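You operate a simulated robot arm through the tools that you are given. There is no shell and no other tool.

Carry out the task below with a simulated robot arm. There is one attempt and no reset: what you move stays moved.

JOB
Push the key in the jig up to its stop, clamp it and brush a strip of glue along it.
Fine: knob to HOLD; glue from the pot; brush back in the cup, lid back on; the bar stays up. A coat counts when it lies all over at full strength: go over it till it gets no stronger.

The check looks at the end state, three seconds after you hand in, the way a careful person would. Anything else that was tipped, shoved, dropped, spilled or broken makes it a failure. A push-on lid holds only when it is set on centred and level and pressed home; a screw cap is set on level and turned clockwise until tight.

ROBOT AND FRAMES
A 6-joint arm with a two-finger parallel gripper, fixed in place. Base frame: the origin is at the foot of the arm, x ahead of it, y to its left, z up; the work surface is at about z = 780. Units: mm, degrees, N and s.
With the tool pointing down near the work surface it reaches from about 260 to 680 mm from the base axis. Its first joint turns from -66.0 to 66.0 degrees. Payload 2.9 kg.
The TCP is the grasp point between the finger pads, 30 mm short of the fingertips. In the tool frame z runs along the fingers and y along their closing line. The gripper opens to 110 mm. The fingers are 20 mm wide and 10 mm thick; the gripper's body (48 by 112 mm) begins 55 mm behind the TCP.
Orientation is that of the tool frame in the base frame, as a unit quaternion [x, y, z, w]. With the fingers straight down and closing along the base's y, the tool's x points along the base's -x, its y along +y and its z along -z.

CONTROLS
- The arm moves only by the tool play_rows. Its argument "motion" is a list that holds one entry, the list of rows, each a list of 7 numbers: the gripper command, from -1 (shut) to 1 (fully open), values between in proportion, then the shift along the base's x, y, z in units of 25 mm (1.0 is 25 mm), then the turn, a rotation vector about the base's x, y, z in units of 4 degrees (1.0 is 4 degrees). In form: [[[jaw, x, y, z, rx, ry, rz], ...]]. A call has 1 to 20 rows; each row shifts and turns the commanded pose from where the row before left it. A call with a number of a shift or a turn outside -1 to 1 is refused whole. Each row takes 0.2 s and may step no farther than 50 mm and 8.6 degrees from the row before; otherwise, or with a gripper value out of range, the whole call is refused. Where a pose cannot be reached the arm comes as near as it can. A force on the tool above 40 N (or 10 N above the force at the start of the call, whichever is more), or a blocked arm, ends the call early, and 0.2 s more pass. Each finger travels about 108 mm/s and halts on what it meets, pressing with about 44 N; the grip force reading is that of the motor and also rises with nothing between the fingers. The clock runs only during rows and for 0.2 s after the last one: add rows that do not move to give the fingers time. It gives the time, the measured TCP pose, the force on the tool (base axes), the opening and the grip force at its end, in the units of the frame above (readings bear some noise), with the torque about the TCP (base axes, N m) and any sound that the robot's microphone picked up.
- Cameras (640 x 400 px; columns grow to the right, rows downward): "scene" is fixed at [68.5, 431.3, 1416.2]; the picture's right is [-0.81, -0.58, 0.00], its down [-0.25, 0.34, -0.91] and it looks along [0.53, -0.74, -0.42] (base axes); focal length 320 px, centre (320, 200). "wrist" rides on the gripper at [72, 17, -103] in the tool frame; the picture's right is [-0.23, 0.97, 0.00], its down [-0.76, -0.18, -0.62] and it looks along [-0.61, -0.14, 0.78] (tool axes); focal length 222 px, centre (320, 200). There is no depth. A picture from a camera that has moved, and an enlarged one, comes with that camera's place and axes in the base frame and with its lens. The place of the scene camera against the robot may be out by one fixed shift of up to 25 mm in any direction.
- get_image(camera): a new picture of that camera. No time passes.
- zoom(camera, box): a new picture of the part [left, top, right, bottom] of that camera's present view, enlarged. No time passes.
- hand_in(): hands the job in; it is judged then, once.

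Places have to be worked out from the pictures, the camera data and where the tool is seen. Open the gripper and draw the arm clear of the work before you hand the job in, unless the task says otherwise.

The tools are called after "Request:" as a command line: name --argument value ..., lists and objects as JSON in quotes. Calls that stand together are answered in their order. play_rows: Moves the arm, as the interface text tells. Its arguments: {"type":"object","properties":{"motion":{"type":"array","items":{"type":"array","items":{"type":"array","items":{"type":"number"}}}}},"required":["motion"]} The other tools are called the same way: get_image (camera) takes a picture; zoom (camera, box) takes an enlarged picture of a part of a camera's view; hand_in () hands the job in.

At the start:

```text
time: 0.0
position: [380.7, -218.3, 1199.9]
orientation: [0.0, 1.0, 0.001, 0.0]
contact_force: [0.5, 0.0, -0.1]
ft_torque: [-0.02, 0.0, -0.01]
gripper_width: 110.0
grip_force: 0.0
```

scene: 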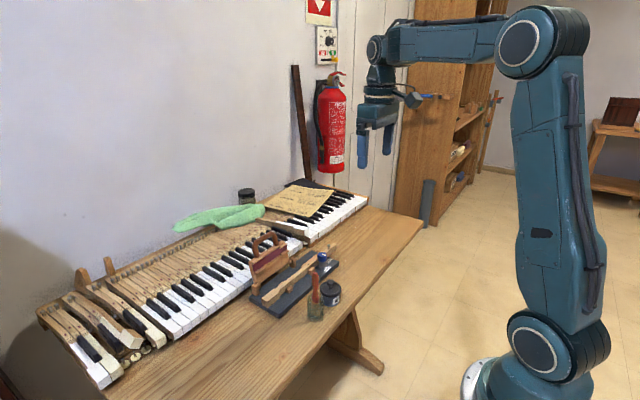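
wrist: 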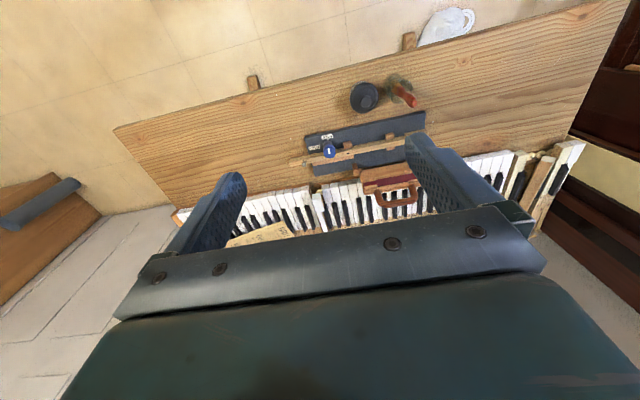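

I start by looking closer at the jig, the pot and the cup in both views.

Request:
zoom --camera "scene" --box '[230, 220, 370, 330]'

Request:
zoom --camera "wrist" --box '[270, 60, 450, 230]'

```text
3.64 times, centred on (300, 275) of scene
camera zoom: at [68.5, 431.3, 1416.2], right [-0.81, -0.58, 0.0], down [-0.25, 0.34, -0.91], along [0.53, -0.74, -0.42], focal length 1163 px, centre (393, -73)
```

zoom: 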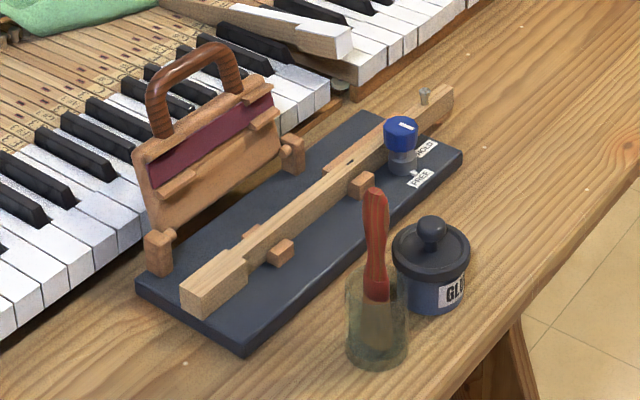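

```text
2.35 times, centred on (360, 145) of wrist
camera zoom: at [308.5, -201.8, 1302.3], right [0.23, 0.97, 0.0], down [0.76, -0.18, 0.62], along [0.61, -0.14, -0.78], focal length 523 px, centre (226, 329)
```

zoom: 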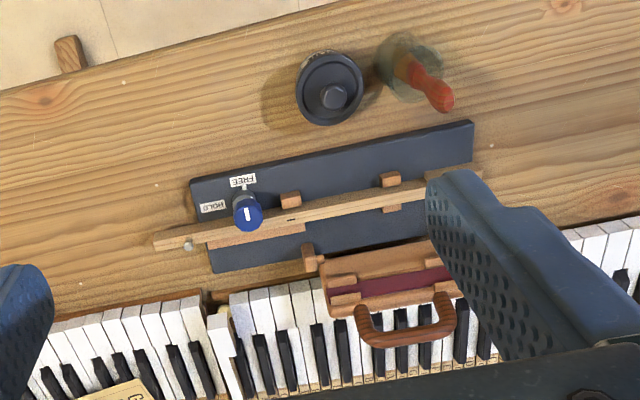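

The jig lies along y at about x = 510–620, the pot near (446, -141), the cup with the brush near (450, -68). I zoom further to make out the key, its stop, the knob marks and the lid.

Request:
zoom --camera "scene" --box '[295, 235, 345, 275]'

Request:
zoom --camera "scene" --box '[245, 260, 305, 310]'

Request:
zoom --camera "scene" --box '[300, 265, 350, 325]'

Request:
zoom --camera "wrist" --box '[280, 110, 360, 180]'

Request:
zoom --camera "wrist" --box '[345, 100, 425, 170]'

```text
10.00 times, centred on (320, 255) of scene
camera zoom: at [68.5, 431.3, 1416.2], right [-0.81, -0.58, 0.0], down [-0.25, 0.34, -0.91], along [0.53, -0.74, -0.42], focal length 3197 px, centre (320, -350)
```

zoom: 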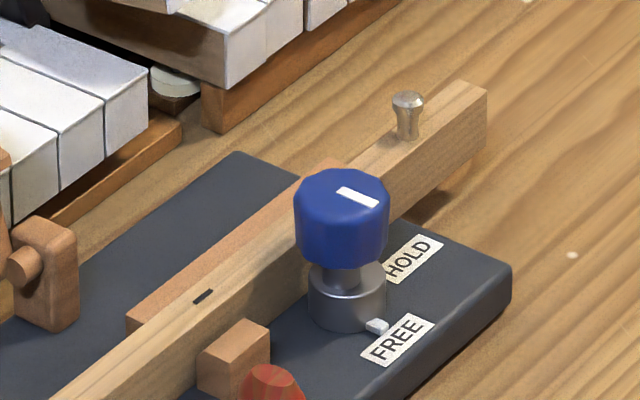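

```text
8.00 times, centred on (275, 285) of scene
camera zoom: at [68.5, 431.3, 1416.2], right [-0.81, -0.58, 0.0], down [-0.25, 0.34, -0.91], along [0.53, -0.74, -0.42], focal length 2558 px, centre (680, -480)
```

zoom: 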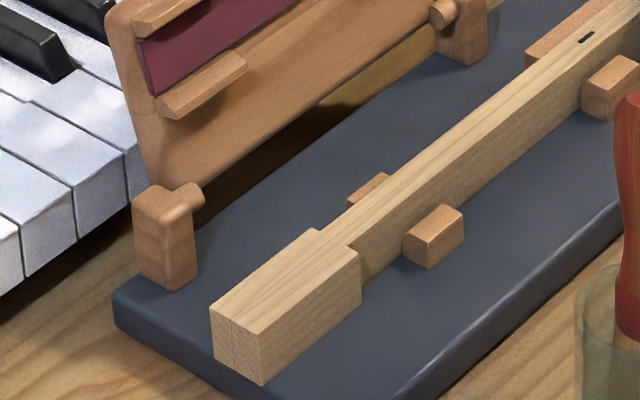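

```text
6.67 times, centred on (325, 295) of scene
camera zoom: at [68.5, 431.3, 1416.2], right [-0.81, -0.58, 0.0], down [-0.25, 0.34, -0.91], along [0.53, -0.74, -0.42], focal length 2132 px, centre (287, -433)
```

zoom: 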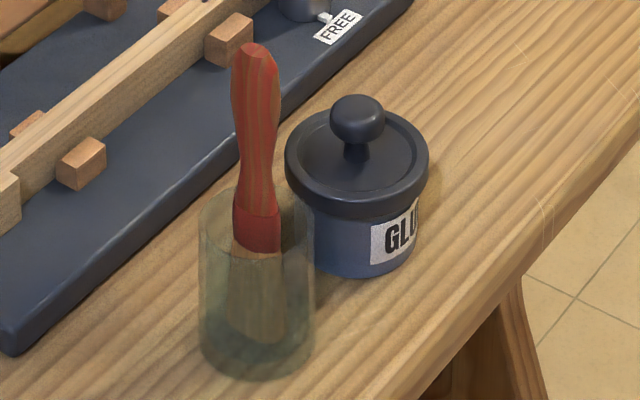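

```text
5.71 times, centred on (320, 145) of wrist
camera zoom: at [308.5, -201.8, 1302.3], right [0.23, 0.97, 0.0], down [0.76, -0.18, 0.62], along [0.61, -0.14, -0.78], focal length 1269 px, centre (320, 514)
```

zoom: 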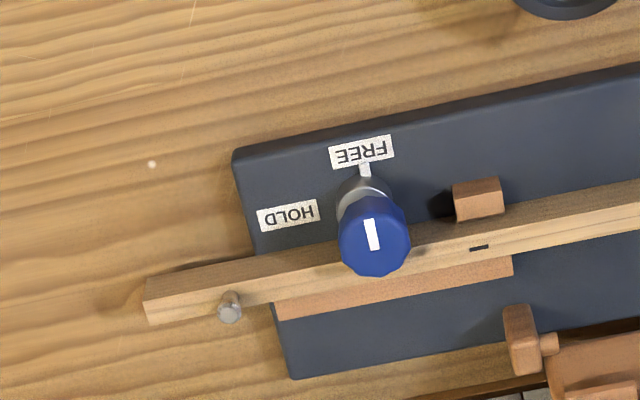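

```text
5.71 times, centred on (385, 135) of wrist
camera zoom: at [308.5, -201.8, 1302.3], right [0.23, 0.97, 0.0], down [0.76, -0.18, 0.62], along [0.61, -0.14, -0.78], focal length 1269 px, centre (-51, 571)
```

zoom: 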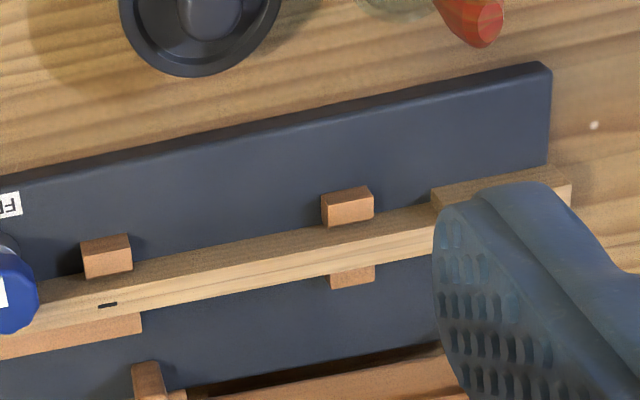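

The key's wide head is at the +y end. Its shoulders sit a little short of a pair of guide blocks, so the stop probably means pushing toward -y, but I want a closer view. I lower the arm, well clear of everything, to look.

Request:
play_rows --motion '[[[1, 0.156, 0.765, -1, 0, 0, 0], [1, 0.156, 0.765, -1, 0, 0, 0], [1, 0.156, 0.765, -1, 0, 0, 0], [1, 0.156, 0.765, -1, 0, 0, 0], [1, 0.156, 0.765, -1, 0, 0, 0], [1, 0.156, 0.765, -1, 0, 0, 0], [1, 0.156, 0.765, -1, 0, 0, 0], [1, 0.156, 0.765, -1, 0, 0, 0], [1, 0, 0, 0, 0, 0, 0]]]'

Request:
get_image --camera "wrist"

Request:
get_image --camera "scene"

```text
time: 2.0
position: [411.7, -65.6, 999.8]
orientation: [0.001, 1.0, 0.0, 0.0]
contact_force: [0.1, 0.1, -0.3]
ft_torque: [-0.01, -0.03, 0.0]
gripper_width: 110.0
grip_force: 0.1
```

```text
taken
camera wrist: at [340.0, -49.1, 1102.1], right [0.23, 0.97, 0.0], down [0.76, -0.18, 0.62], along [0.61, -0.14, -0.78], focal length 222 px, centre (320, 200)
```

wrist: 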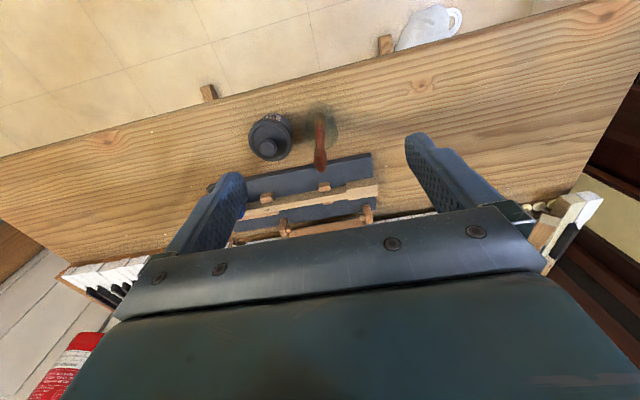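

```text
taken
```

scene: 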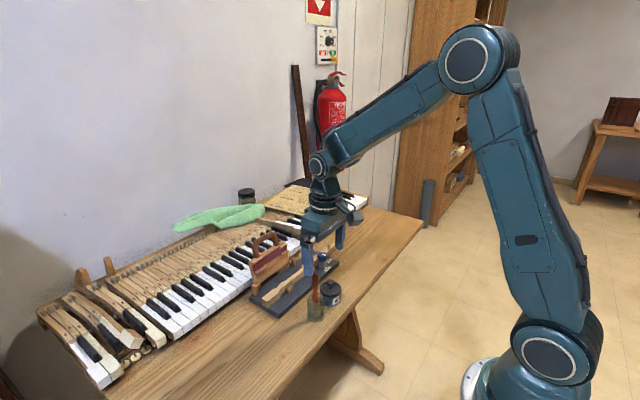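

Zooming on the pieces from this closer view.

Request:
zoom --camera "wrist" --box '[230, 100, 390, 240]'

Request:
zoom --camera "wrist" --box '[310, 160, 390, 230]'

```text
2.86 times, centred on (310, 170) of wrist
camera zoom: at [340.0, -49.1, 1102.1], right [0.23, 0.97, 0.0], down [0.76, -0.18, 0.62], along [0.61, -0.14, -0.78], focal length 635 px, centre (349, 286)
```

zoom: 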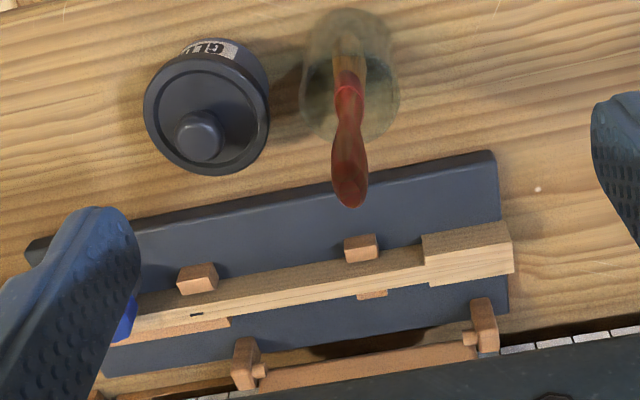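

```text
5.71 times, centred on (350, 195) of wrist
camera zoom: at [340.0, -49.1, 1102.1], right [0.23, 0.97, 0.0], down [0.76, -0.18, 0.62], along [0.61, -0.14, -0.78], focal length 1269 px, centre (149, 229)
```

zoom: 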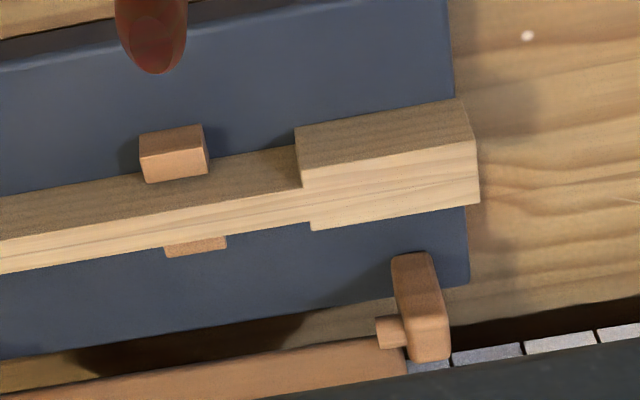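

From this view the jig's near +y corner works out to about (514, -8), the brush stands almost upright around (443..451, -75) with its top near z ≈ 903. I move lower toward +y to see the key head, the blocks and the bar more closely.

Request:
play_rows --motion '[[[1, 0.3, 0.8, -0.6, 0, 0, 0], [1, 0.3, 0.8, -0.6, 0, 0, 0], [1, 0.3, 0.8, -0.6, 0, 0, 0], [1, 0.3, 0.8, -0.6, 0, 0, 0], [1, 0, 0, 0, 0, 0, 0]]]'

Request:
get_image --camera "wrist"

Request:
zoom --camera "wrist" --box '[230, 120, 350, 230]'

```text
time: 3.2
position: [441.1, 14.1, 939.2]
orientation: [0.0, 1.0, 0.0, -0.001]
contact_force: [-0.3, 0.0, 0.6]
ft_torque: [0.02, 0.01, 0.0]
gripper_width: 110.1
grip_force: 0.0
```

```text
taken
camera wrist: at [369.7, 30.8, 1042.1], right [0.23, 0.97, 0.0], down [0.76, -0.18, 0.62], along [0.61, -0.14, -0.78], focal length 222 px, centre (320, 200)
```

wrist: 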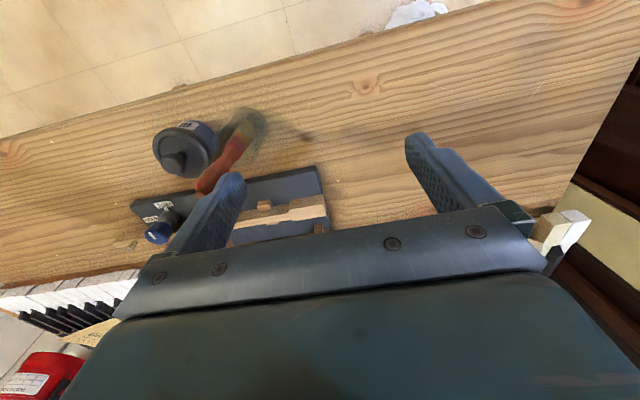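

```text
3.64 times, centred on (290, 175) of wrist
camera zoom: at [369.7, 30.8, 1042.1], right [0.23, 0.97, 0.0], down [0.76, -0.18, 0.62], along [0.61, -0.14, -0.78], focal length 808 px, centre (429, 291)
```

zoom: 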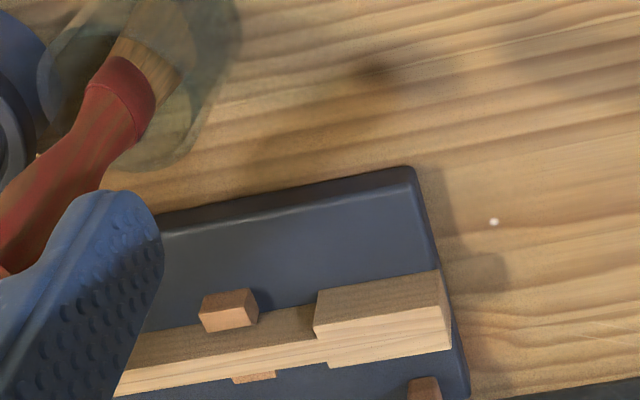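

I zoom tightly on the head and blocks to separate real edges from shadow.

Request:
zoom --camera "wrist" --box '[285, 180, 335, 215]'

Request:
zoom --camera "scene" --box '[245, 255, 315, 315]'

Request:
zoom --camera "wrist" --box '[125, 100, 275, 250]'

```text
11.43 times, centred on (310, 198) of wrist
camera zoom: at [369.7, 30.8, 1042.1], right [0.23, 0.97, 0.0], down [0.76, -0.18, 0.62], along [0.61, -0.14, -0.78], focal length 2538 px, centre (434, 229)
```

zoom: 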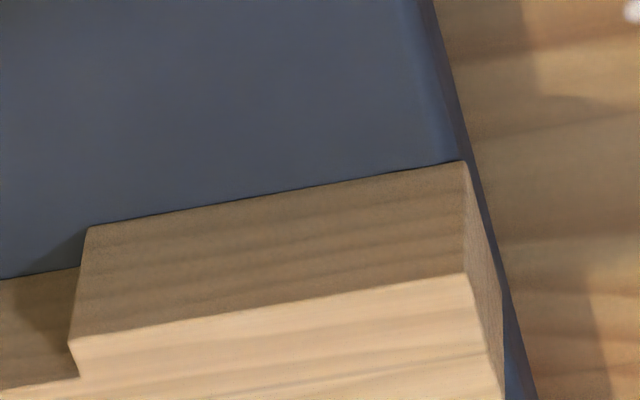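

```text
6.67 times, centred on (280, 285) of scene
camera zoom: at [68.5, 431.4, 1416.2], right [-0.81, -0.58, 0.0], down [-0.25, 0.34, -0.91], along [0.53, -0.74, -0.42], focal length 2132 px, centre (587, -367)
```

zoom: 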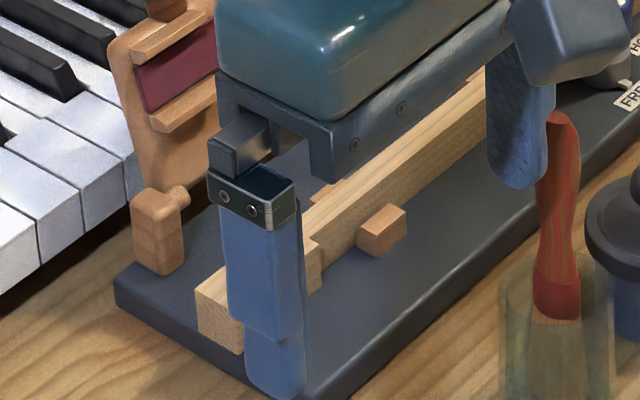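

```text
2.67 times, centred on (200, 175) of wrist
camera zoom: at [369.7, 30.8, 1042.1], right [0.23, 0.97, 0.0], down [0.76, -0.18, 0.62], along [0.61, -0.14, -0.78], focal length 592 px, centre (640, 267)
```

zoom: 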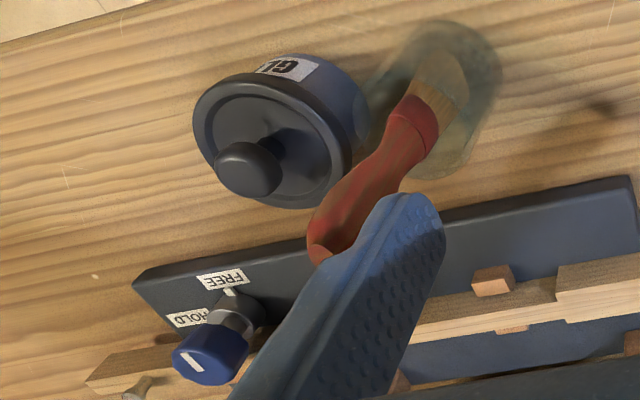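

The head measures about x 554–576, y −57…−9, z 793–814, with the guide blocks' +y faces near y ≈ −82, so the key has about 25 mm to travel toward −y. I close the gripper and lower it behind the head's +y end with the tips just above jig height.

Request:
play_rows --motion '[[[-1, 1, 0.208, 0, 0, 0, 0], [-1, 1, 0.208, 0, 0, 0, 0], [-1, 1, 0.208, 0, 0, 0, 0], [-1, 1, 0.208, 0, 0, 0, 0], [-1, 0.96, 0.208, 0, 0, 0, 0], [-1, 0, 0, -0.9, 0, 0, 0], [-1, 0, 0, -0.9, 0, 0, 0], [-1, 0, 0, -0.9, 0, 0, 0], [-1, 0, 0, -0.9, 0, 0, 0], [-1, 0, 0, -0.8, 0, 0, 0], [-1, 0, 0, 0, 0, 0, 0]]]'

Request:
get_image --camera "wrist"

Request:
zoom --camera "scene" --box '[235, 230, 335, 320]'

```text
time: 5.6
position: [567.6, 40.2, 828.5]
orientation: [0.001, 1.0, 0.0, 0.0]
contact_force: [0.2, -0.4, -0.7]
ft_torque: [0.0, 0.01, 0.0]
gripper_width: 0.0
grip_force: 37.9
```

```text
taken
camera wrist: at [495.0, 57.2, 932.0], right [0.23, 0.97, 0.0], down [0.76, -0.18, 0.62], along [0.61, -0.14, -0.78], focal length 222 px, centre (320, 200)
```

wrist: 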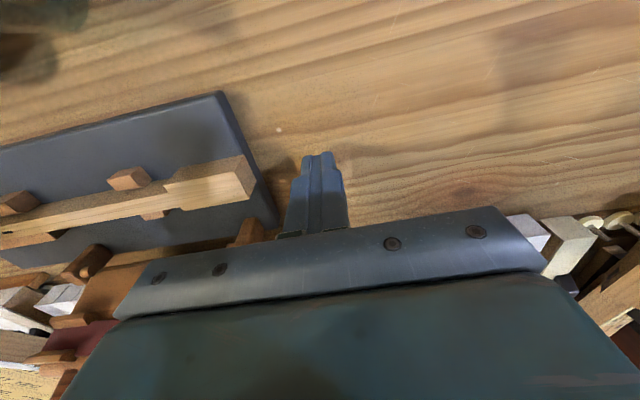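

```text
4.44 times, centred on (285, 275) of scene
camera zoom: at [68.5, 431.3, 1416.2], right [-0.81, -0.58, 0.0], down [-0.25, 0.34, -0.91], along [0.53, -0.74, -0.42], focal length 1421 px, centre (476, -133)
```

zoom: 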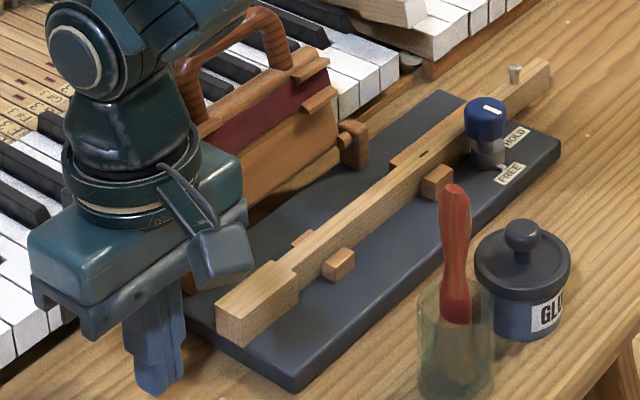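

The closed fingers stand 40 mm beyond the head's end and clear of the bar, which leans back. I push toward −y at moderate speed and stop short of the estimated stop to check.

Request:
play_rows --motion '[[[-1, -0.1, -0.7, 0, 0, 0, 0], [-1, 0, -0.6, 0, 0, 0, 0], [-1, 0, -0.2, 0, 0, 0, 0], [-1, 0, -0.2, 0, 0, 0, 0], [-1, 0, -0.1, 0, 0, 0, 0], [-1, 0, -0.1, 0, 0, 0, 0], [-1, 0, -0.1, 0, 0, 0, 0], [-1, 0, -0.1, 0, 0, 0, 0], [-1, 0, 0, 0, 0, 0, 0]]]'

Request:
get_image --camera "wrist"

```text
time: 7.6
position: [564.0, -12.3, 830.1]
orientation: [0.0, 1.0, 0.001, 0.0]
contact_force: [0.1, -0.3, 0.6]
ft_torque: [0.01, 0.02, 0.0]
gripper_width: 0.0
grip_force: 37.7
```

```text
taken
camera wrist: at [491.7, 4.6, 932.2], right [0.23, 0.97, 0.0], down [0.76, -0.18, 0.62], along [0.61, -0.14, -0.78], focal length 222 px, centre (320, 200)
```

wrist: 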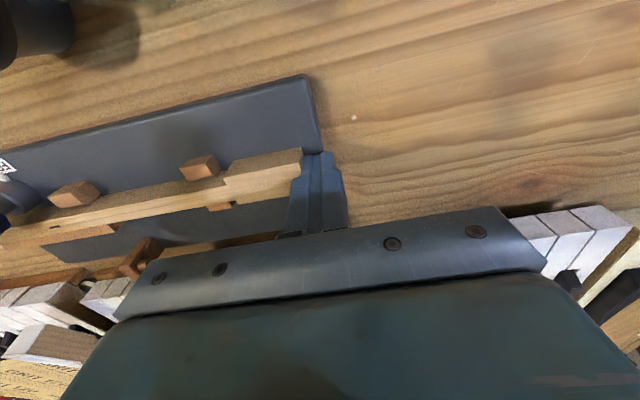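

The key moves freely and the shoulder is now close to the block. I go on in small steps until the force rises.

Request:
play_rows --motion '[[[-1, 0, -0.06, 0, 0, 0, 0], [-1, 0, -0.06, 0, 0, 0, 0], [-1, 0, -0.06, 0, 0, 0, 0], [-1, 0, -0.06, 0, 0, 0, 0]]]'

Request:
zoom --camera "wrist" --box '[160, 120, 340, 240]'

```text
time: 8.6
position: [563.3, -17.6, 829.3]
orientation: [0.0, 1.0, 0.001, 0.001]
contact_force: [0.2, 0.3, -0.1]
ft_torque: [-0.01, 0.0, 0.02]
gripper_width: 0.1
grip_force: 37.8
```

```text
3.33 times, centred on (250, 180) of wrist
camera zoom: at [491.3, -1.8, 932.4], right [0.23, 0.97, 0.0], down [0.76, -0.18, 0.62], along [0.61, -0.14, -0.78], focal length 740 px, centre (553, 267)
```

zoom: 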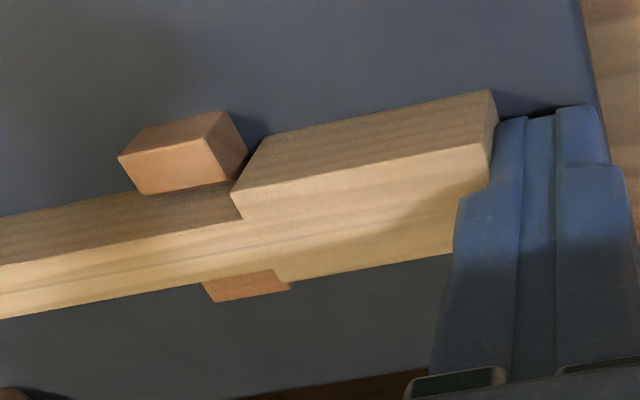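

A gap of a few millimetres is still visible at the front block and there is no force yet, so I keep pushing.

Request:
play_rows --motion '[[[-1, 0, -0.06, 0, 0, 0, 0], [-1, 0, -0.06, 0, 0, 0, 0], [-1, 0, -0.06, 0, 0, 0, 0]]]'

Request:
zoom --camera "wrist" --box '[160, 120, 340, 240]'

```text
time: 9.4
position: [562.5, -23.1, 829.1]
orientation: [0.0, 1.0, 0.0, -0.001]
contact_force: [-0.7, -0.7, 0.6]
ft_torque: [0.01, -0.01, 0.0]
gripper_width: 0.0
grip_force: 37.7
```

```text
3.33 times, centred on (250, 180) of wrist
camera zoom: at [491.1, -6.2, 932.6], right [0.23, 0.97, 0.0], down [0.76, -0.18, 0.62], along [0.61, -0.14, -0.78], focal length 740 px, centre (553, 267)
```

zoom: 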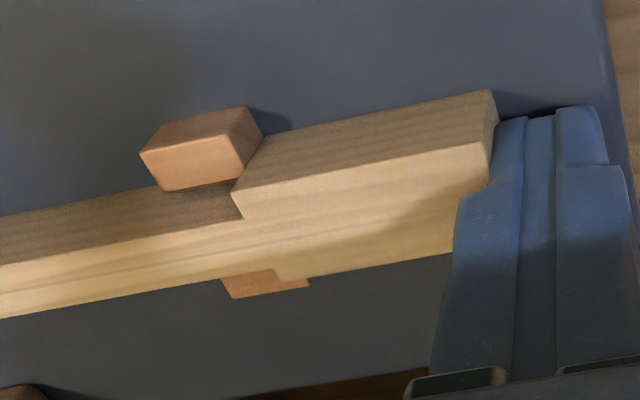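

Nearly touching. I continue in 1 mm steps for the contact.

Request:
play_rows --motion '[[[-1, 0, -0.04, 0, 0, 0, 0], [-1, 0, -0.04, 0, 0, 0, 0], [-1, 0, -0.04, 0, 0, 0, 0], [-1, 0, 0, 0, 0, 0, 0]]]'

Request:
zoom --camera "wrist" --box '[160, 120, 340, 240]'

```text
time: 10.4
position: [563.3, -24.3, 829.7]
orientation: [-0.002, 1.0, 0.001, 0.001]
contact_force: [0.7, 15.1, 0.4]
ft_torque: [0.31, 0.02, -0.07]
gripper_width: 0.0
grip_force: 38.0
```

```text
3.33 times, centred on (250, 180) of wrist
camera zoom: at [491.0, -7.8, 932.5], right [0.22, 0.97, 0.0], down [0.76, -0.18, 0.62], along [0.61, -0.14, -0.78], focal length 740 px, centre (553, 267)
```

zoom: 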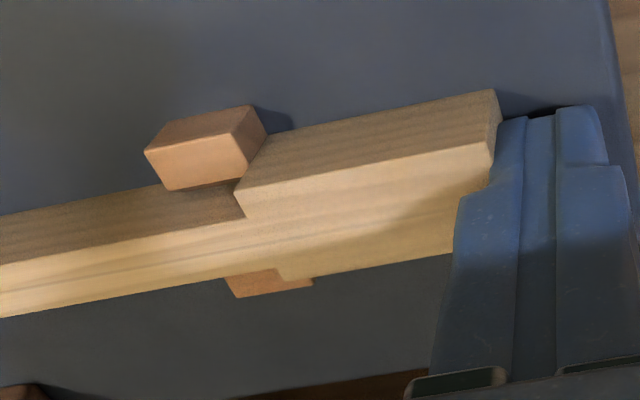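

The stop gives 15 N of resistance with the shoulders against the blocks. I back off, lift clear, open and move to look at the knob (estimated at about (533, −234, top 843)).

Request:
play_rows --motion '[[[-1, 0, 0.3, 0, 0, 0, 0], [-1, 0, 0.3, 0, 0, 0, 0], [-1, 0, 0, 0.9, 0, 0, 0], [-1, 0, 0, 0.9, 0, 0, 0], [-1, 0, 0, 0.9, 0, 0, 0], [-1, 0, 0, 0.9, 0, 0, 0], [-1, 0, 0, 0.9, 0, 0, 0], [-1, 0, 0, 0.7, 0, 0, 0], [1, -0.31, -1, 0, 0, 0, 0], [1, -0.31, -1, 0, 0, 0, 0], [1, -0.31, -1, 0, 0, 0, 0], [1, -0.31, -1, 0, 0, 0, 0], [1, -0.31, -1, 0, 0, 0, 0], [1, -0.31, -1, 0, 0, 0, 0], [1, -0.31, -1, 0, 0, 0, 0], [1, -0.31, -1, 0, 0, 0, 0], [1, 0, 0, 0, 0, 0, 0]]]'

Request:
get_image --camera "wrist"

Request:
zoom --camera "wrist" --box '[240, 100, 400, 220]'

Request:
zoom --camera "scene" --box '[240, 230, 350, 310]'

```text
time: 14.0
position: [500.7, -210.8, 960.3]
orientation: [0.001, 1.0, -0.001, 0.0]
contact_force: [0.5, -0.7, -0.1]
ft_torque: [0.0, -0.01, 0.0]
gripper_width: 110.0
grip_force: 0.0
```

```text
taken
camera wrist: at [429.2, -194.4, 1062.4], right [0.23, 0.97, 0.0], down [0.76, -0.18, 0.62], along [0.61, -0.14, -0.78], focal length 222 px, centre (320, 200)
```

wrist: 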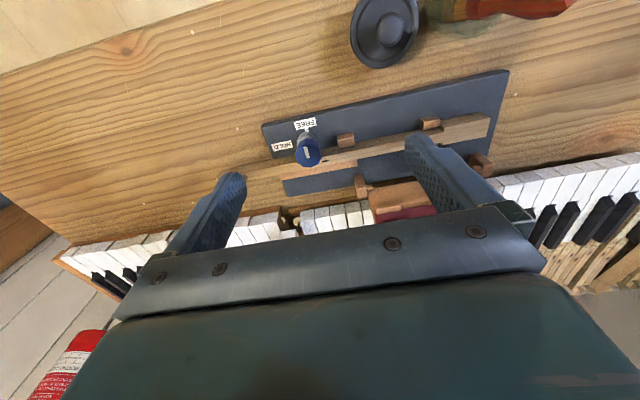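

```text
3.33 times, centred on (320, 160) of wrist
camera zoom: at [429.2, -194.4, 1062.4], right [0.23, 0.97, 0.0], down [0.76, -0.18, 0.62], along [0.61, -0.14, -0.78], focal length 740 px, centre (320, 333)
```

zoom: 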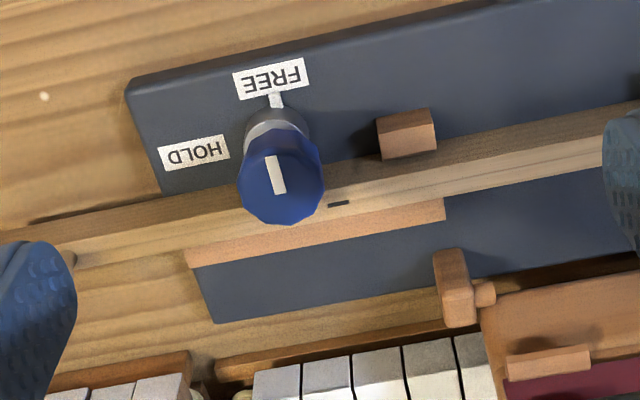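

```text
5.00 times, centred on (295, 270) of scene
camera zoom: at [68.5, 431.3, 1416.2], right [-0.81, -0.58, 0.0], down [-0.25, 0.34, -0.91], along [0.53, -0.74, -0.42], focal length 1599 px, centre (445, -150)
```

zoom: 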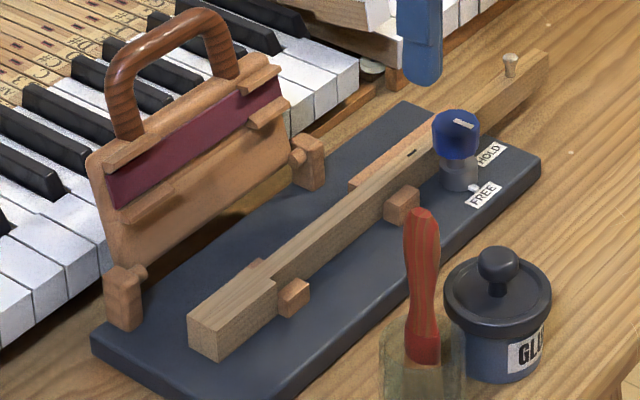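

The key stays at its stop. The knob's axis comes out at about (535, −233), blue part roughly z 823–843. I set the opening to 50 mm, move above it and come down partway to check alignment.

Request:
play_rows --motion '[[[-0.09, 0.69, -0.44, 0, 0, 0, 0], [-0.09, 0.69, -0.44, 0, 0, 0, 0], [-0.09, 0, 0, -1, 0, 0, 0], [-0.09, 0, 0, -1, 0, 0, 0], [-0.09, 0, 0, -0.8, 0, 0, 0], [-0.09, 0, 0, 0, 0, 0, 0]]]'

Request:
zoom --camera "wrist" --box '[220, 100, 420, 225]'

Request:
zoom --camera "scene" --box '[290, 210, 360, 270]'

```text
time: 15.4
position: [535.4, -233.2, 889.7]
orientation: [0.001, 1.0, 0.0, 0.0]
contact_force: [0.3, -0.7, -0.3]
ft_torque: [0.0, 0.04, 0.02]
gripper_width: 50.0
grip_force: 0.0
```

```text
3.20 times, centred on (320, 162) of wrist
camera zoom: at [463.3, -216.1, 992.2], right [0.23, 0.97, 0.0], down [0.76, -0.18, 0.62], along [0.61, -0.14, -0.78], focal length 711 px, centre (320, 320)
```

zoom: 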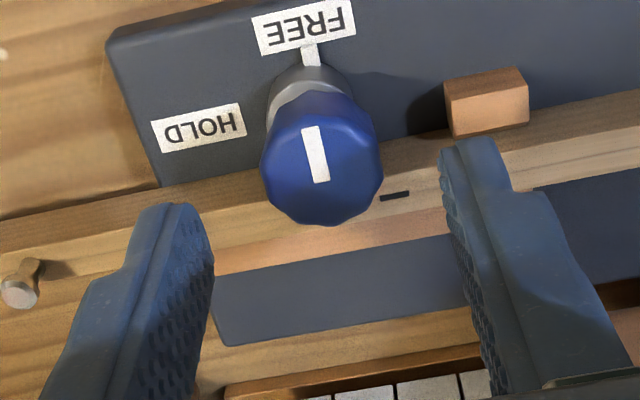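

```text
6.67 times, centred on (325, 240) of scene
camera zoom: at [68.5, 431.3, 1416.2], right [-0.81, -0.58, 0.0], down [-0.25, 0.34, -0.91], along [0.53, -0.74, -0.42], focal length 2132 px, centre (287, -67)
```

zoom: 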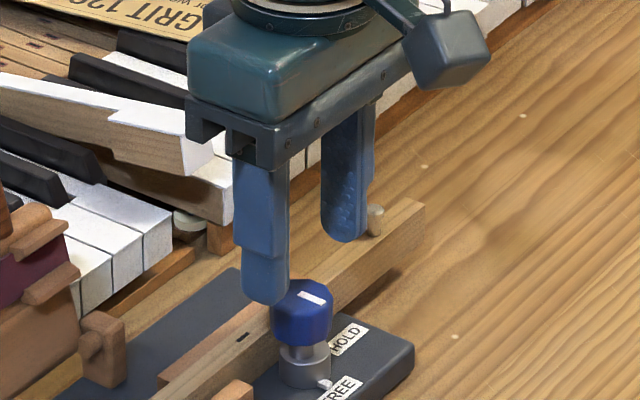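

The knob centre checks out at about (534.5, −232.5), centred between the fingers. I descend so the tips sit just above the key top and close on the knob.

Request:
play_rows --motion '[[[-0.09, -0.02, 0.02, -0.8, 0, 0, 0], [-0.09, 0, 0, -0.8, 0, 0, 0], [-0.09, 0, 0, 0, 0, 0, 0], [-1, 0, 0, 0, 0, 0, 0], [-1, 0, 0, 0, 0, 0, 0], [-1, 0, 0, 0, 0, 0, 0]]]'

Request:
zoom --camera "wrist" --box '[220, 100, 420, 225]'

Request:
zoom --camera "scene" --box '[290, 210, 360, 270]'

```text
time: 16.8
position: [534.5, -232.6, 850.5]
orientation: [0.001, 1.0, 0.0, 0.0]
contact_force: [0.8, -5.1, 0.7]
ft_torque: [-0.07, -0.2, 0.02]
gripper_width: 28.1
grip_force: 44.4
```

```text
3.20 times, centred on (320, 162) of wrist
camera zoom: at [462.8, -216.0, 952.5], right [0.23, 0.97, 0.0], down [0.76, -0.18, 0.62], along [0.61, -0.14, -0.78], focal length 711 px, centre (320, 320)
```

zoom: 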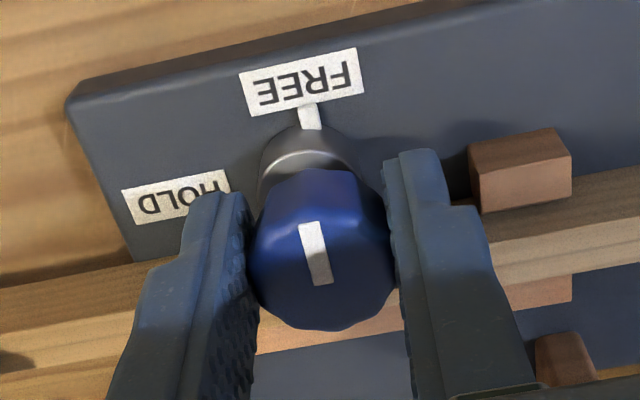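

```text
6.67 times, centred on (325, 240) of scene
camera zoom: at [68.6, 431.2, 1416.3], right [-0.81, -0.58, 0.0], down [-0.25, 0.34, -0.91], along [0.53, -0.74, -0.42], focal length 2132 px, centre (287, -67)
```

zoom: 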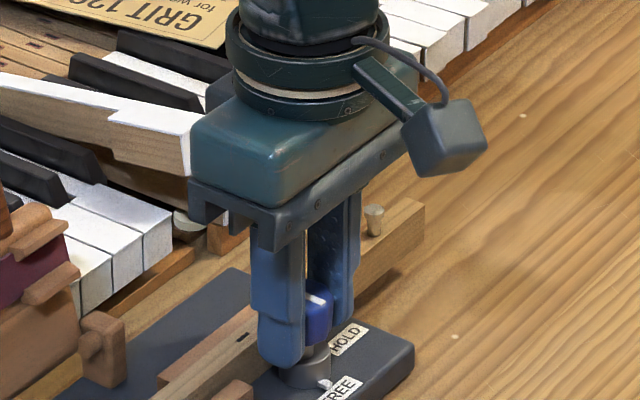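

The knob is gripped (28 mm wide). HOLD lies to −y, a quarter turn counter-clockwise seen from above; I turn +80° first while watching torque and force.

Request:
play_rows --motion '[[[-1, 0, 0, 0, 0, 0, 1], [-1, 0, 0, 0, 0, 0, 1], [-1, 0, 0, 0, 0, 0, 1], [-1, 0, 0, 0, 0, 0, 1], [-1, 0, 0, 0, 0, 0, 1], [-1, 0, 0, 0, 0, 0, 1], [-1, 0, 0, 0, 0, 0, 1], [-1, 0, 0, 0, 0, 0, 1], [-1, 0, 0, 0, 0, 0, 1], [-1, 0, 0, 0, 0, 0, 1]]]'

Request:
get_image --camera "wrist"

Request:
zoom --camera "scene" --box '[290, 210, 360, 270]'

```text
time: 19.0
position: [535.4, -233.8, 850.1]
orientation: [-0.341, 0.94, -0.001, 0.0]
contact_force: [-1.2, -22.0, 0.7]
ft_torque: [-0.45, 0.16, -0.31]
gripper_width: 27.7
grip_force: 43.3
```

```text
taken
camera wrist: at [468.2, -267.4, 952.7], right [-0.45, 0.89, 0.0], down [0.7, 0.35, 0.62], along [0.56, 0.28, -0.78], focal length 222 px, centre (320, 200)
```

wrist: 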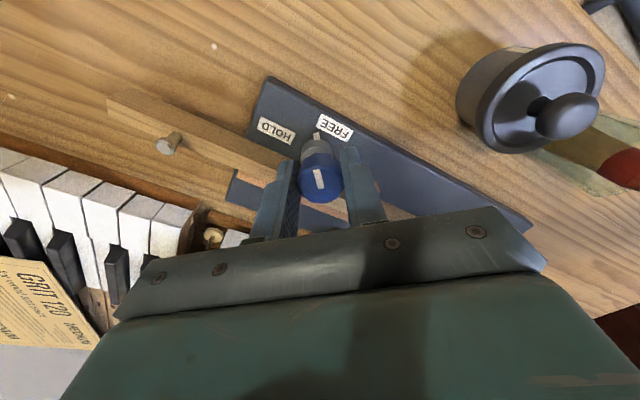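

```text
6.67 times, centred on (325, 240) of scene
camera zoom: at [68.6, 430.8, 1416.4], right [-0.81, -0.58, 0.0], down [-0.25, 0.34, -0.91], along [0.53, -0.74, -0.42], focal length 2132 px, centre (287, -67)
```

zoom: 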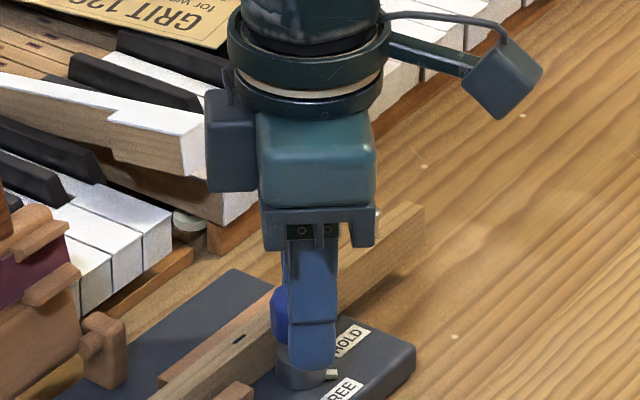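

The knob turns with the fingers (about 40° so far). A sideways force shows the axis lies slightly more toward −y, so I shift 1 mm that way and carry on turning.

Request:
play_rows --motion '[[[-1, 0, -0.05, 0, 0, 0, 1], [-1, 0, 0, 0, 0, 0, 1], [-1, 0, 0, 0, 0, 0, 1], [-1, 0, 0, 0, 0, 0, 1], [-1, 0, 0, 0, 0, 0, 1], [-1, 0, 0, 0, 0, 0, 1]]]'

Request:
zoom --camera "wrist" --box '[220, 80, 420, 225]'

```text
time: 20.4
position: [533.8, -236.3, 849.9]
orientation: [-0.528, 0.849, -0.002, 0.0]
contact_force: [0.3, -24.6, 4.6]
ft_torque: [-0.33, 0.57, -0.25]
gripper_width: 27.8
grip_force: 43.7
```

```text
2.76 times, centred on (320, 152) of wrist
camera zoom: at [487.5, -293.4, 953.0], right [-0.77, 0.63, 0.0], down [0.49, 0.61, 0.62], along [0.4, 0.48, -0.78], focal length 613 px, centre (320, 331)
```

zoom: 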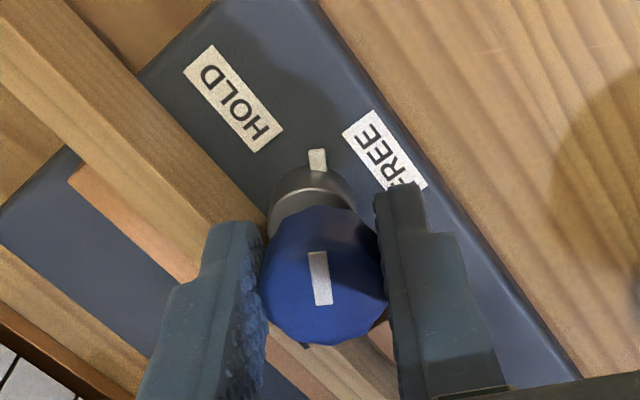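

The grip sits off-centre on the knob along the pads, so the jaws should follow a small arc. I shift the command toward −y a little more to relieve the side force and finish the turn to 90°.

Request:
play_rows --motion '[[[-1, 0.02, -0.06, 0, 0, 0, 1], [-1, 0.02, -0.04, 0, 0, 0, 1], [-1, 0.02, 0, 0, 0, 0, 1], [-1, 0, 0, 0, 0, 0, 1], [-1, 0, 0, 0, 0, 0, 1], [-1, 0, 0, 0, 0, 0, 1], [-1, 0, 0, 0, 0, 0, 0.5], [-1, 0, 0, 0, 0, 0, 0]]]'

Request:
zoom --camera "wrist" --box '[220, 80, 420, 225]'

Request:
zoom --camera "scene" --box '[300, 230, 350, 270]'

```text
time: 22.2
position: [535.0, -236.8, 850.3]
orientation: [-0.707, 0.707, -0.001, 0.0]
contact_force: [-3.6, -17.0, 13.1]
ft_torque: [-0.41, 0.33, -0.29]
gripper_width: 27.7
grip_force: 43.5
```

```text
2.76 times, centred on (320, 152) of wrist
camera zoom: at [519.7, -309.3, 953.0], right [-0.97, 0.23, 0.0], down [0.18, 0.76, 0.62], along [0.14, 0.61, -0.78], focal length 613 px, centre (320, 331)
```

zoom: 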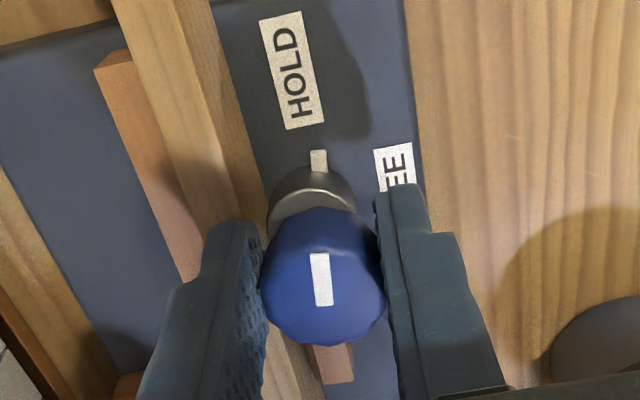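

```text
10.00 times, centred on (325, 250) of scene
camera zoom: at [68.2, 431.1, 1416.3], right [-0.81, -0.58, 0.0], down [-0.25, 0.34, -0.91], along [0.53, -0.74, -0.42], focal length 3197 px, centre (270, -300)
```

zoom: 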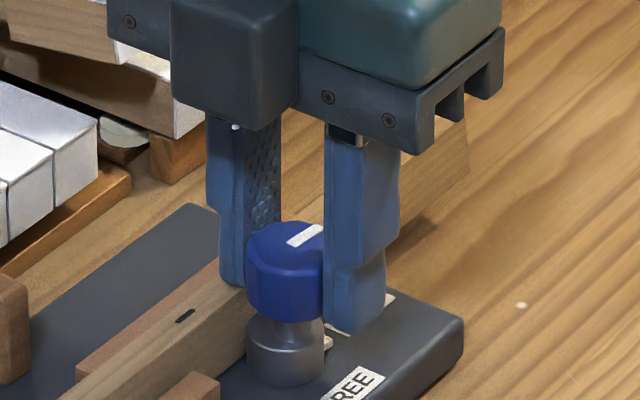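

The pointer is close to HOLD but appears to lag the jaws by some 5–10°. I turn a little further and check.

Request:
play_rows --motion '[[[-1, 0, -0.03, 0.02, 0, 0, 1], [-1, 0, 0, 0, 0, 0, 0.7], [-1, 0, 0, 0, 0, 0, 0]]]'

Request:
zoom --camera "wrist" --box '[220, 80, 420, 225]'

```text
time: 23.0
position: [536.8, -236.9, 851.6]
orientation: [0.749, -0.663, 0.001, 0.0]
contact_force: [7.3, -15.0, 4.0]
ft_torque: [-0.51, -0.19, -0.24]
gripper_width: 27.7
grip_force: 43.9
```

```text
2.76 times, centred on (320, 152) of wrist
camera zoom: at [529.0, -310.8, 953.0], right [-0.99, 0.11, 0.0], down [0.08, 0.78, 0.62], along [0.07, 0.62, -0.78], focal length 613 px, centre (320, 331)
```

zoom: 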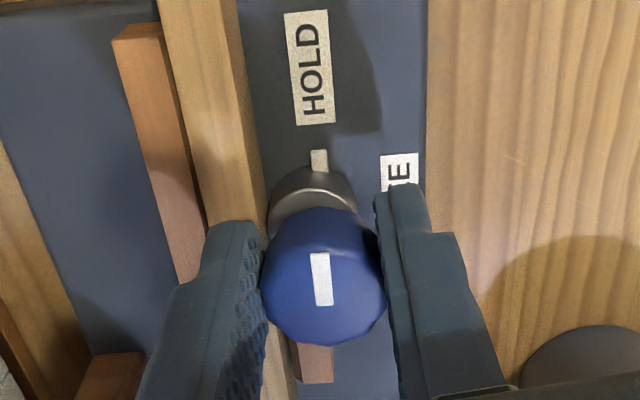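

The pointer tab now points straight along −y at the HOLD label, a quarter turn from FREE. I release, lift clear and check the key and pointer.

Request:
play_rows --motion '[[[-0.25, 0, 0, 0, 0, 0, 0], [-0.25, 0, 0, 0, 0, 0, 0], [-0.25, 0, 0, 0.5, 0, 0, 0], [-0.25, 0, 0, 1, 0, 0, 0], [-0.25, 0, 0, 1, 0, 0, 0], [0.2, 0, 0, 1, 0, 0, 0], [0.2, 0, 0, 1, 0, 0, 0], [0.2, 0, 0, 0, 0, 0, 0]]]'

Request:
zoom --camera "wrist" --box '[220, 80, 420, 225]'

Request:
zoom --camera "scene" --box '[245, 230, 345, 310]'

```text
time: 24.8
position: [537.2, -235.8, 962.5]
orientation: [0.748, -0.664, 0.0, 0.0]
contact_force: [-0.5, 0.3, 1.4]
ft_torque: [-0.01, 0.0, -0.01]
gripper_width: 66.2
grip_force: 0.1
```

```text
2.76 times, centred on (320, 152) of wrist
camera zoom: at [528.7, -310.1, 1065.2], right [-0.99, 0.11, 0.0], down [0.09, 0.78, 0.62], along [0.07, 0.62, -0.78], focal length 613 px, centre (320, 331)
```

zoom: 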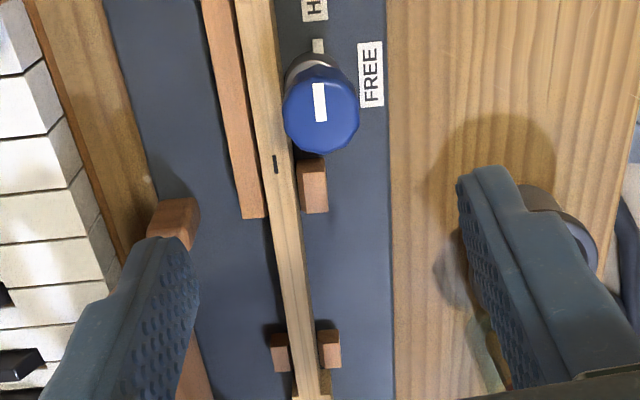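

```text
5.00 times, centred on (295, 270) of scene
camera zoom: at [68.5, 431.3, 1416.2], right [-0.81, -0.58, 0.0], down [-0.25, 0.34, -0.91], along [0.53, -0.74, -0.42], focal length 1599 px, centre (445, -150)
```

zoom: 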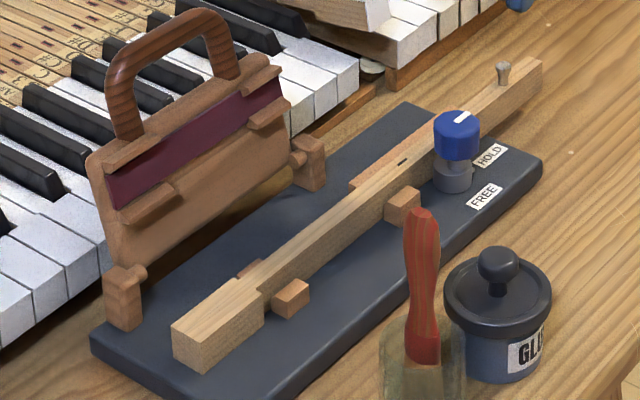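

The scene view suggests the key crept back toward +y while the knob was turned (a gap at the shoulder has reopened). I zoom to confirm.

Request:
zoom --camera "scene" --box '[265, 270, 315, 310]'

Request:
zoom --camera "wrist" --box '[290, 170, 360, 225]'

Request:
zoom --camera "wrist" --box '[280, 70, 350, 130]'

Request:
zoom --camera "scene" --box '[300, 230, 350, 270]'

```text
10.00 times, centred on (290, 290) of scene
camera zoom: at [68.5, 431.3, 1416.2], right [-0.81, -0.58, 0.0], down [-0.25, 0.34, -0.91], along [0.53, -0.74, -0.42], focal length 3197 px, centre (620, -700)
```

zoom: 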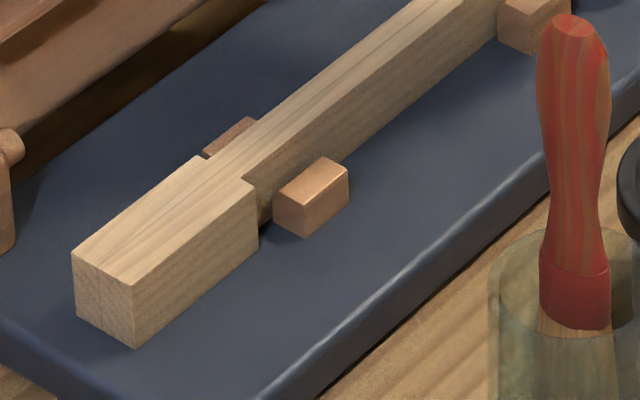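

```text
7.27 times, centred on (325, 198) of wrist
camera zoom: at [528.7, -310.1, 1065.2], right [-0.99, 0.11, 0.0], down [0.09, 0.78, 0.62], along [0.07, 0.62, -0.78], focal length 1615 px, centre (284, 218)
```

zoom: 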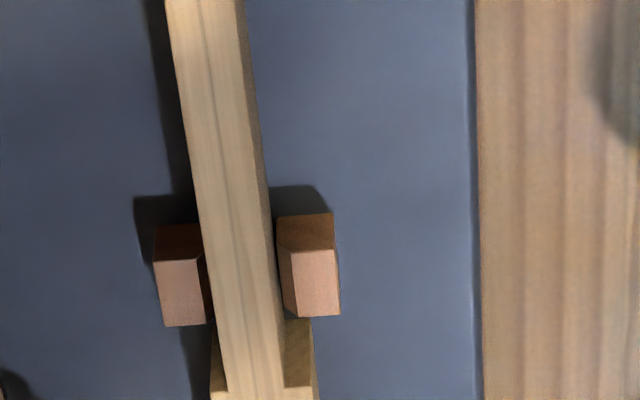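

```text
6.67 times, centred on (315, 100) of wrist
camera zoom: at [528.7, -310.1, 1065.2], right [-0.99, 0.11, 0.0], down [0.09, 0.78, 0.62], along [0.07, 0.62, -0.78], focal length 1481 px, centre (353, 867)
```

zoom: 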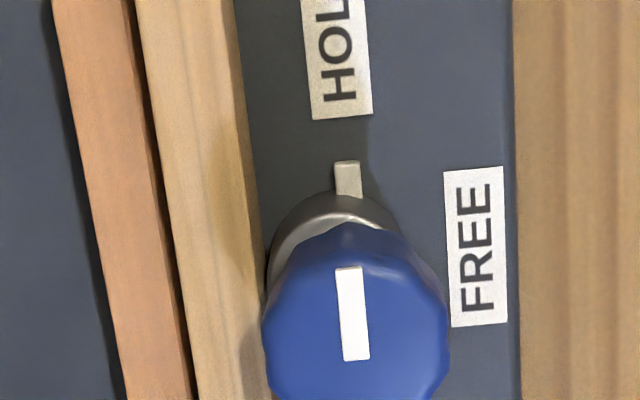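

```text
10.00 times, centred on (325, 250) of scene
camera zoom: at [68.5, 431.3, 1416.2], right [-0.81, -0.58, 0.0], down [-0.25, 0.34, -0.91], along [0.53, -0.74, -0.42], focal length 3197 px, centre (270, -300)
```

zoom: 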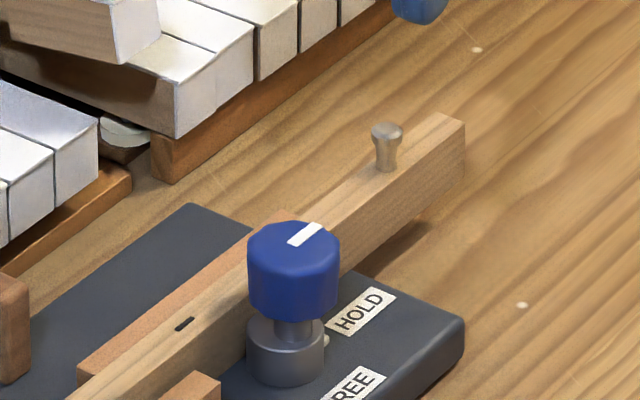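

Confirmed: the key slid about 8–10 mm toward +y during the turn. Either the cam dragged it or my fingertip rubbed the key's top, so I need the key-top height. I touch the shank's top gently near y = −268 with closed fingers.

Request:
play_rows --motion '[[[-1, 0.87, -0.64, 0, 0, 0, 0], [-1, 0, -0.64, 0, 0, 0, 0], [-1, 0, 0, -1, 0, 0, 0], [-1, 0, 0, -1, 0, 0, 0], [-1, 0, 0, -1, 0, 0, 0], [-1, 0, 0, -1, 0, 0, 0], [-1, 0, 0, -0.2, 0, 0, 0], [-1, 0, 0, 0, 0, 0, 0]]]'

Request:
zoom --camera "scene" --box '[290, 220, 360, 270]'

Request:
get_image --camera "wrist"

```text
time: 26.6
position: [557.1, -268.2, 857.7]
orientation: [0.748, -0.664, 0.0, 0.0]
contact_force: [0.4, 0.2, -0.2]
ft_torque: [0.0, 0.01, 0.02]
gripper_width: 0.0
grip_force: 38.2
```

```text
8.00 times, centred on (325, 245) of scene
camera zoom: at [68.5, 431.3, 1416.2], right [-0.81, -0.58, 0.0], down [-0.25, 0.34, -0.91], along [0.53, -0.74, -0.42], focal length 2558 px, centre (280, -160)
```

zoom: 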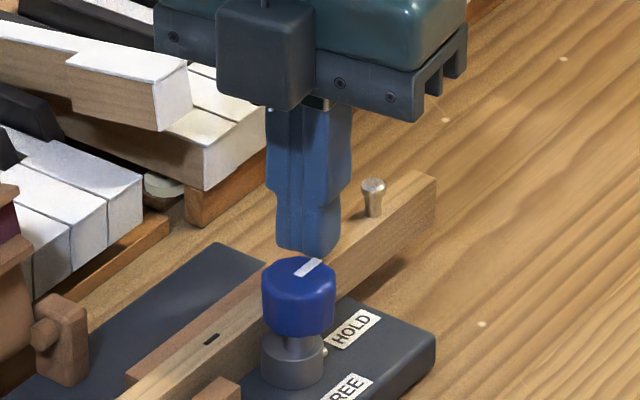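

```text
taken
camera wrist: at [549.9, -342.8, 960.2], right [-0.99, 0.11, 0.0], down [0.09, 0.78, 0.62], along [0.07, 0.62, -0.78], focal length 222 px, centre (320, 200)
```

wrist: 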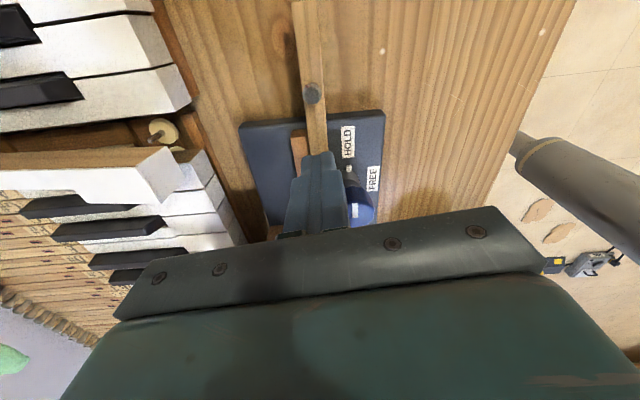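

The closed fingers hang just above the shank. I creep down for the touch.

Request:
play_rows --motion '[[[-1, 0, 0, -0.12, 0, 0, 0], [-1, 0, 0, -0.06, 0, 0, 0], [-1, 0, 0, 0, 0, 0, 0]]]'

Request:
play_rows --motion '[[[-1, 0, 0, -0.06, 0, 0, 0], [-1, 0, 0, -0.06, 0, 0, 0], [-1, 0, 0, 0, 0, 0, 0]]]'

Request:
play_rows --motion '[[[-1, 0, 0, -0.06, 0, 0, 0], [-1, 0, 0, 0, 0, 0, 0]]]'

```text
time: 27.4
position: [557.6, -269.2, 852.3]
orientation: [0.748, -0.664, -0.001, 0.001]
contact_force: [0.8, -0.5, -1.0]
ft_torque: [0.01, 0.02, 0.0]
gripper_width: 0.0
grip_force: 37.5
```

```text
time: 28.2
position: [557.9, -268.9, 849.7]
orientation: [0.748, -0.663, 0.0, 0.0]
contact_force: [0.4, -0.4, 1.7]
ft_torque: [-0.02, 0.01, 0.01]
gripper_width: 0.0
grip_force: 37.3
```

```text
time: 28.8
position: [558.3, -268.3, 850.7]
orientation: [0.748, -0.664, 0.001, 0.0]
contact_force: [-4.6, 1.0, 13.5]
ft_torque: [0.07, 0.14, 0.06]
gripper_width: 0.0
grip_force: 37.9
```

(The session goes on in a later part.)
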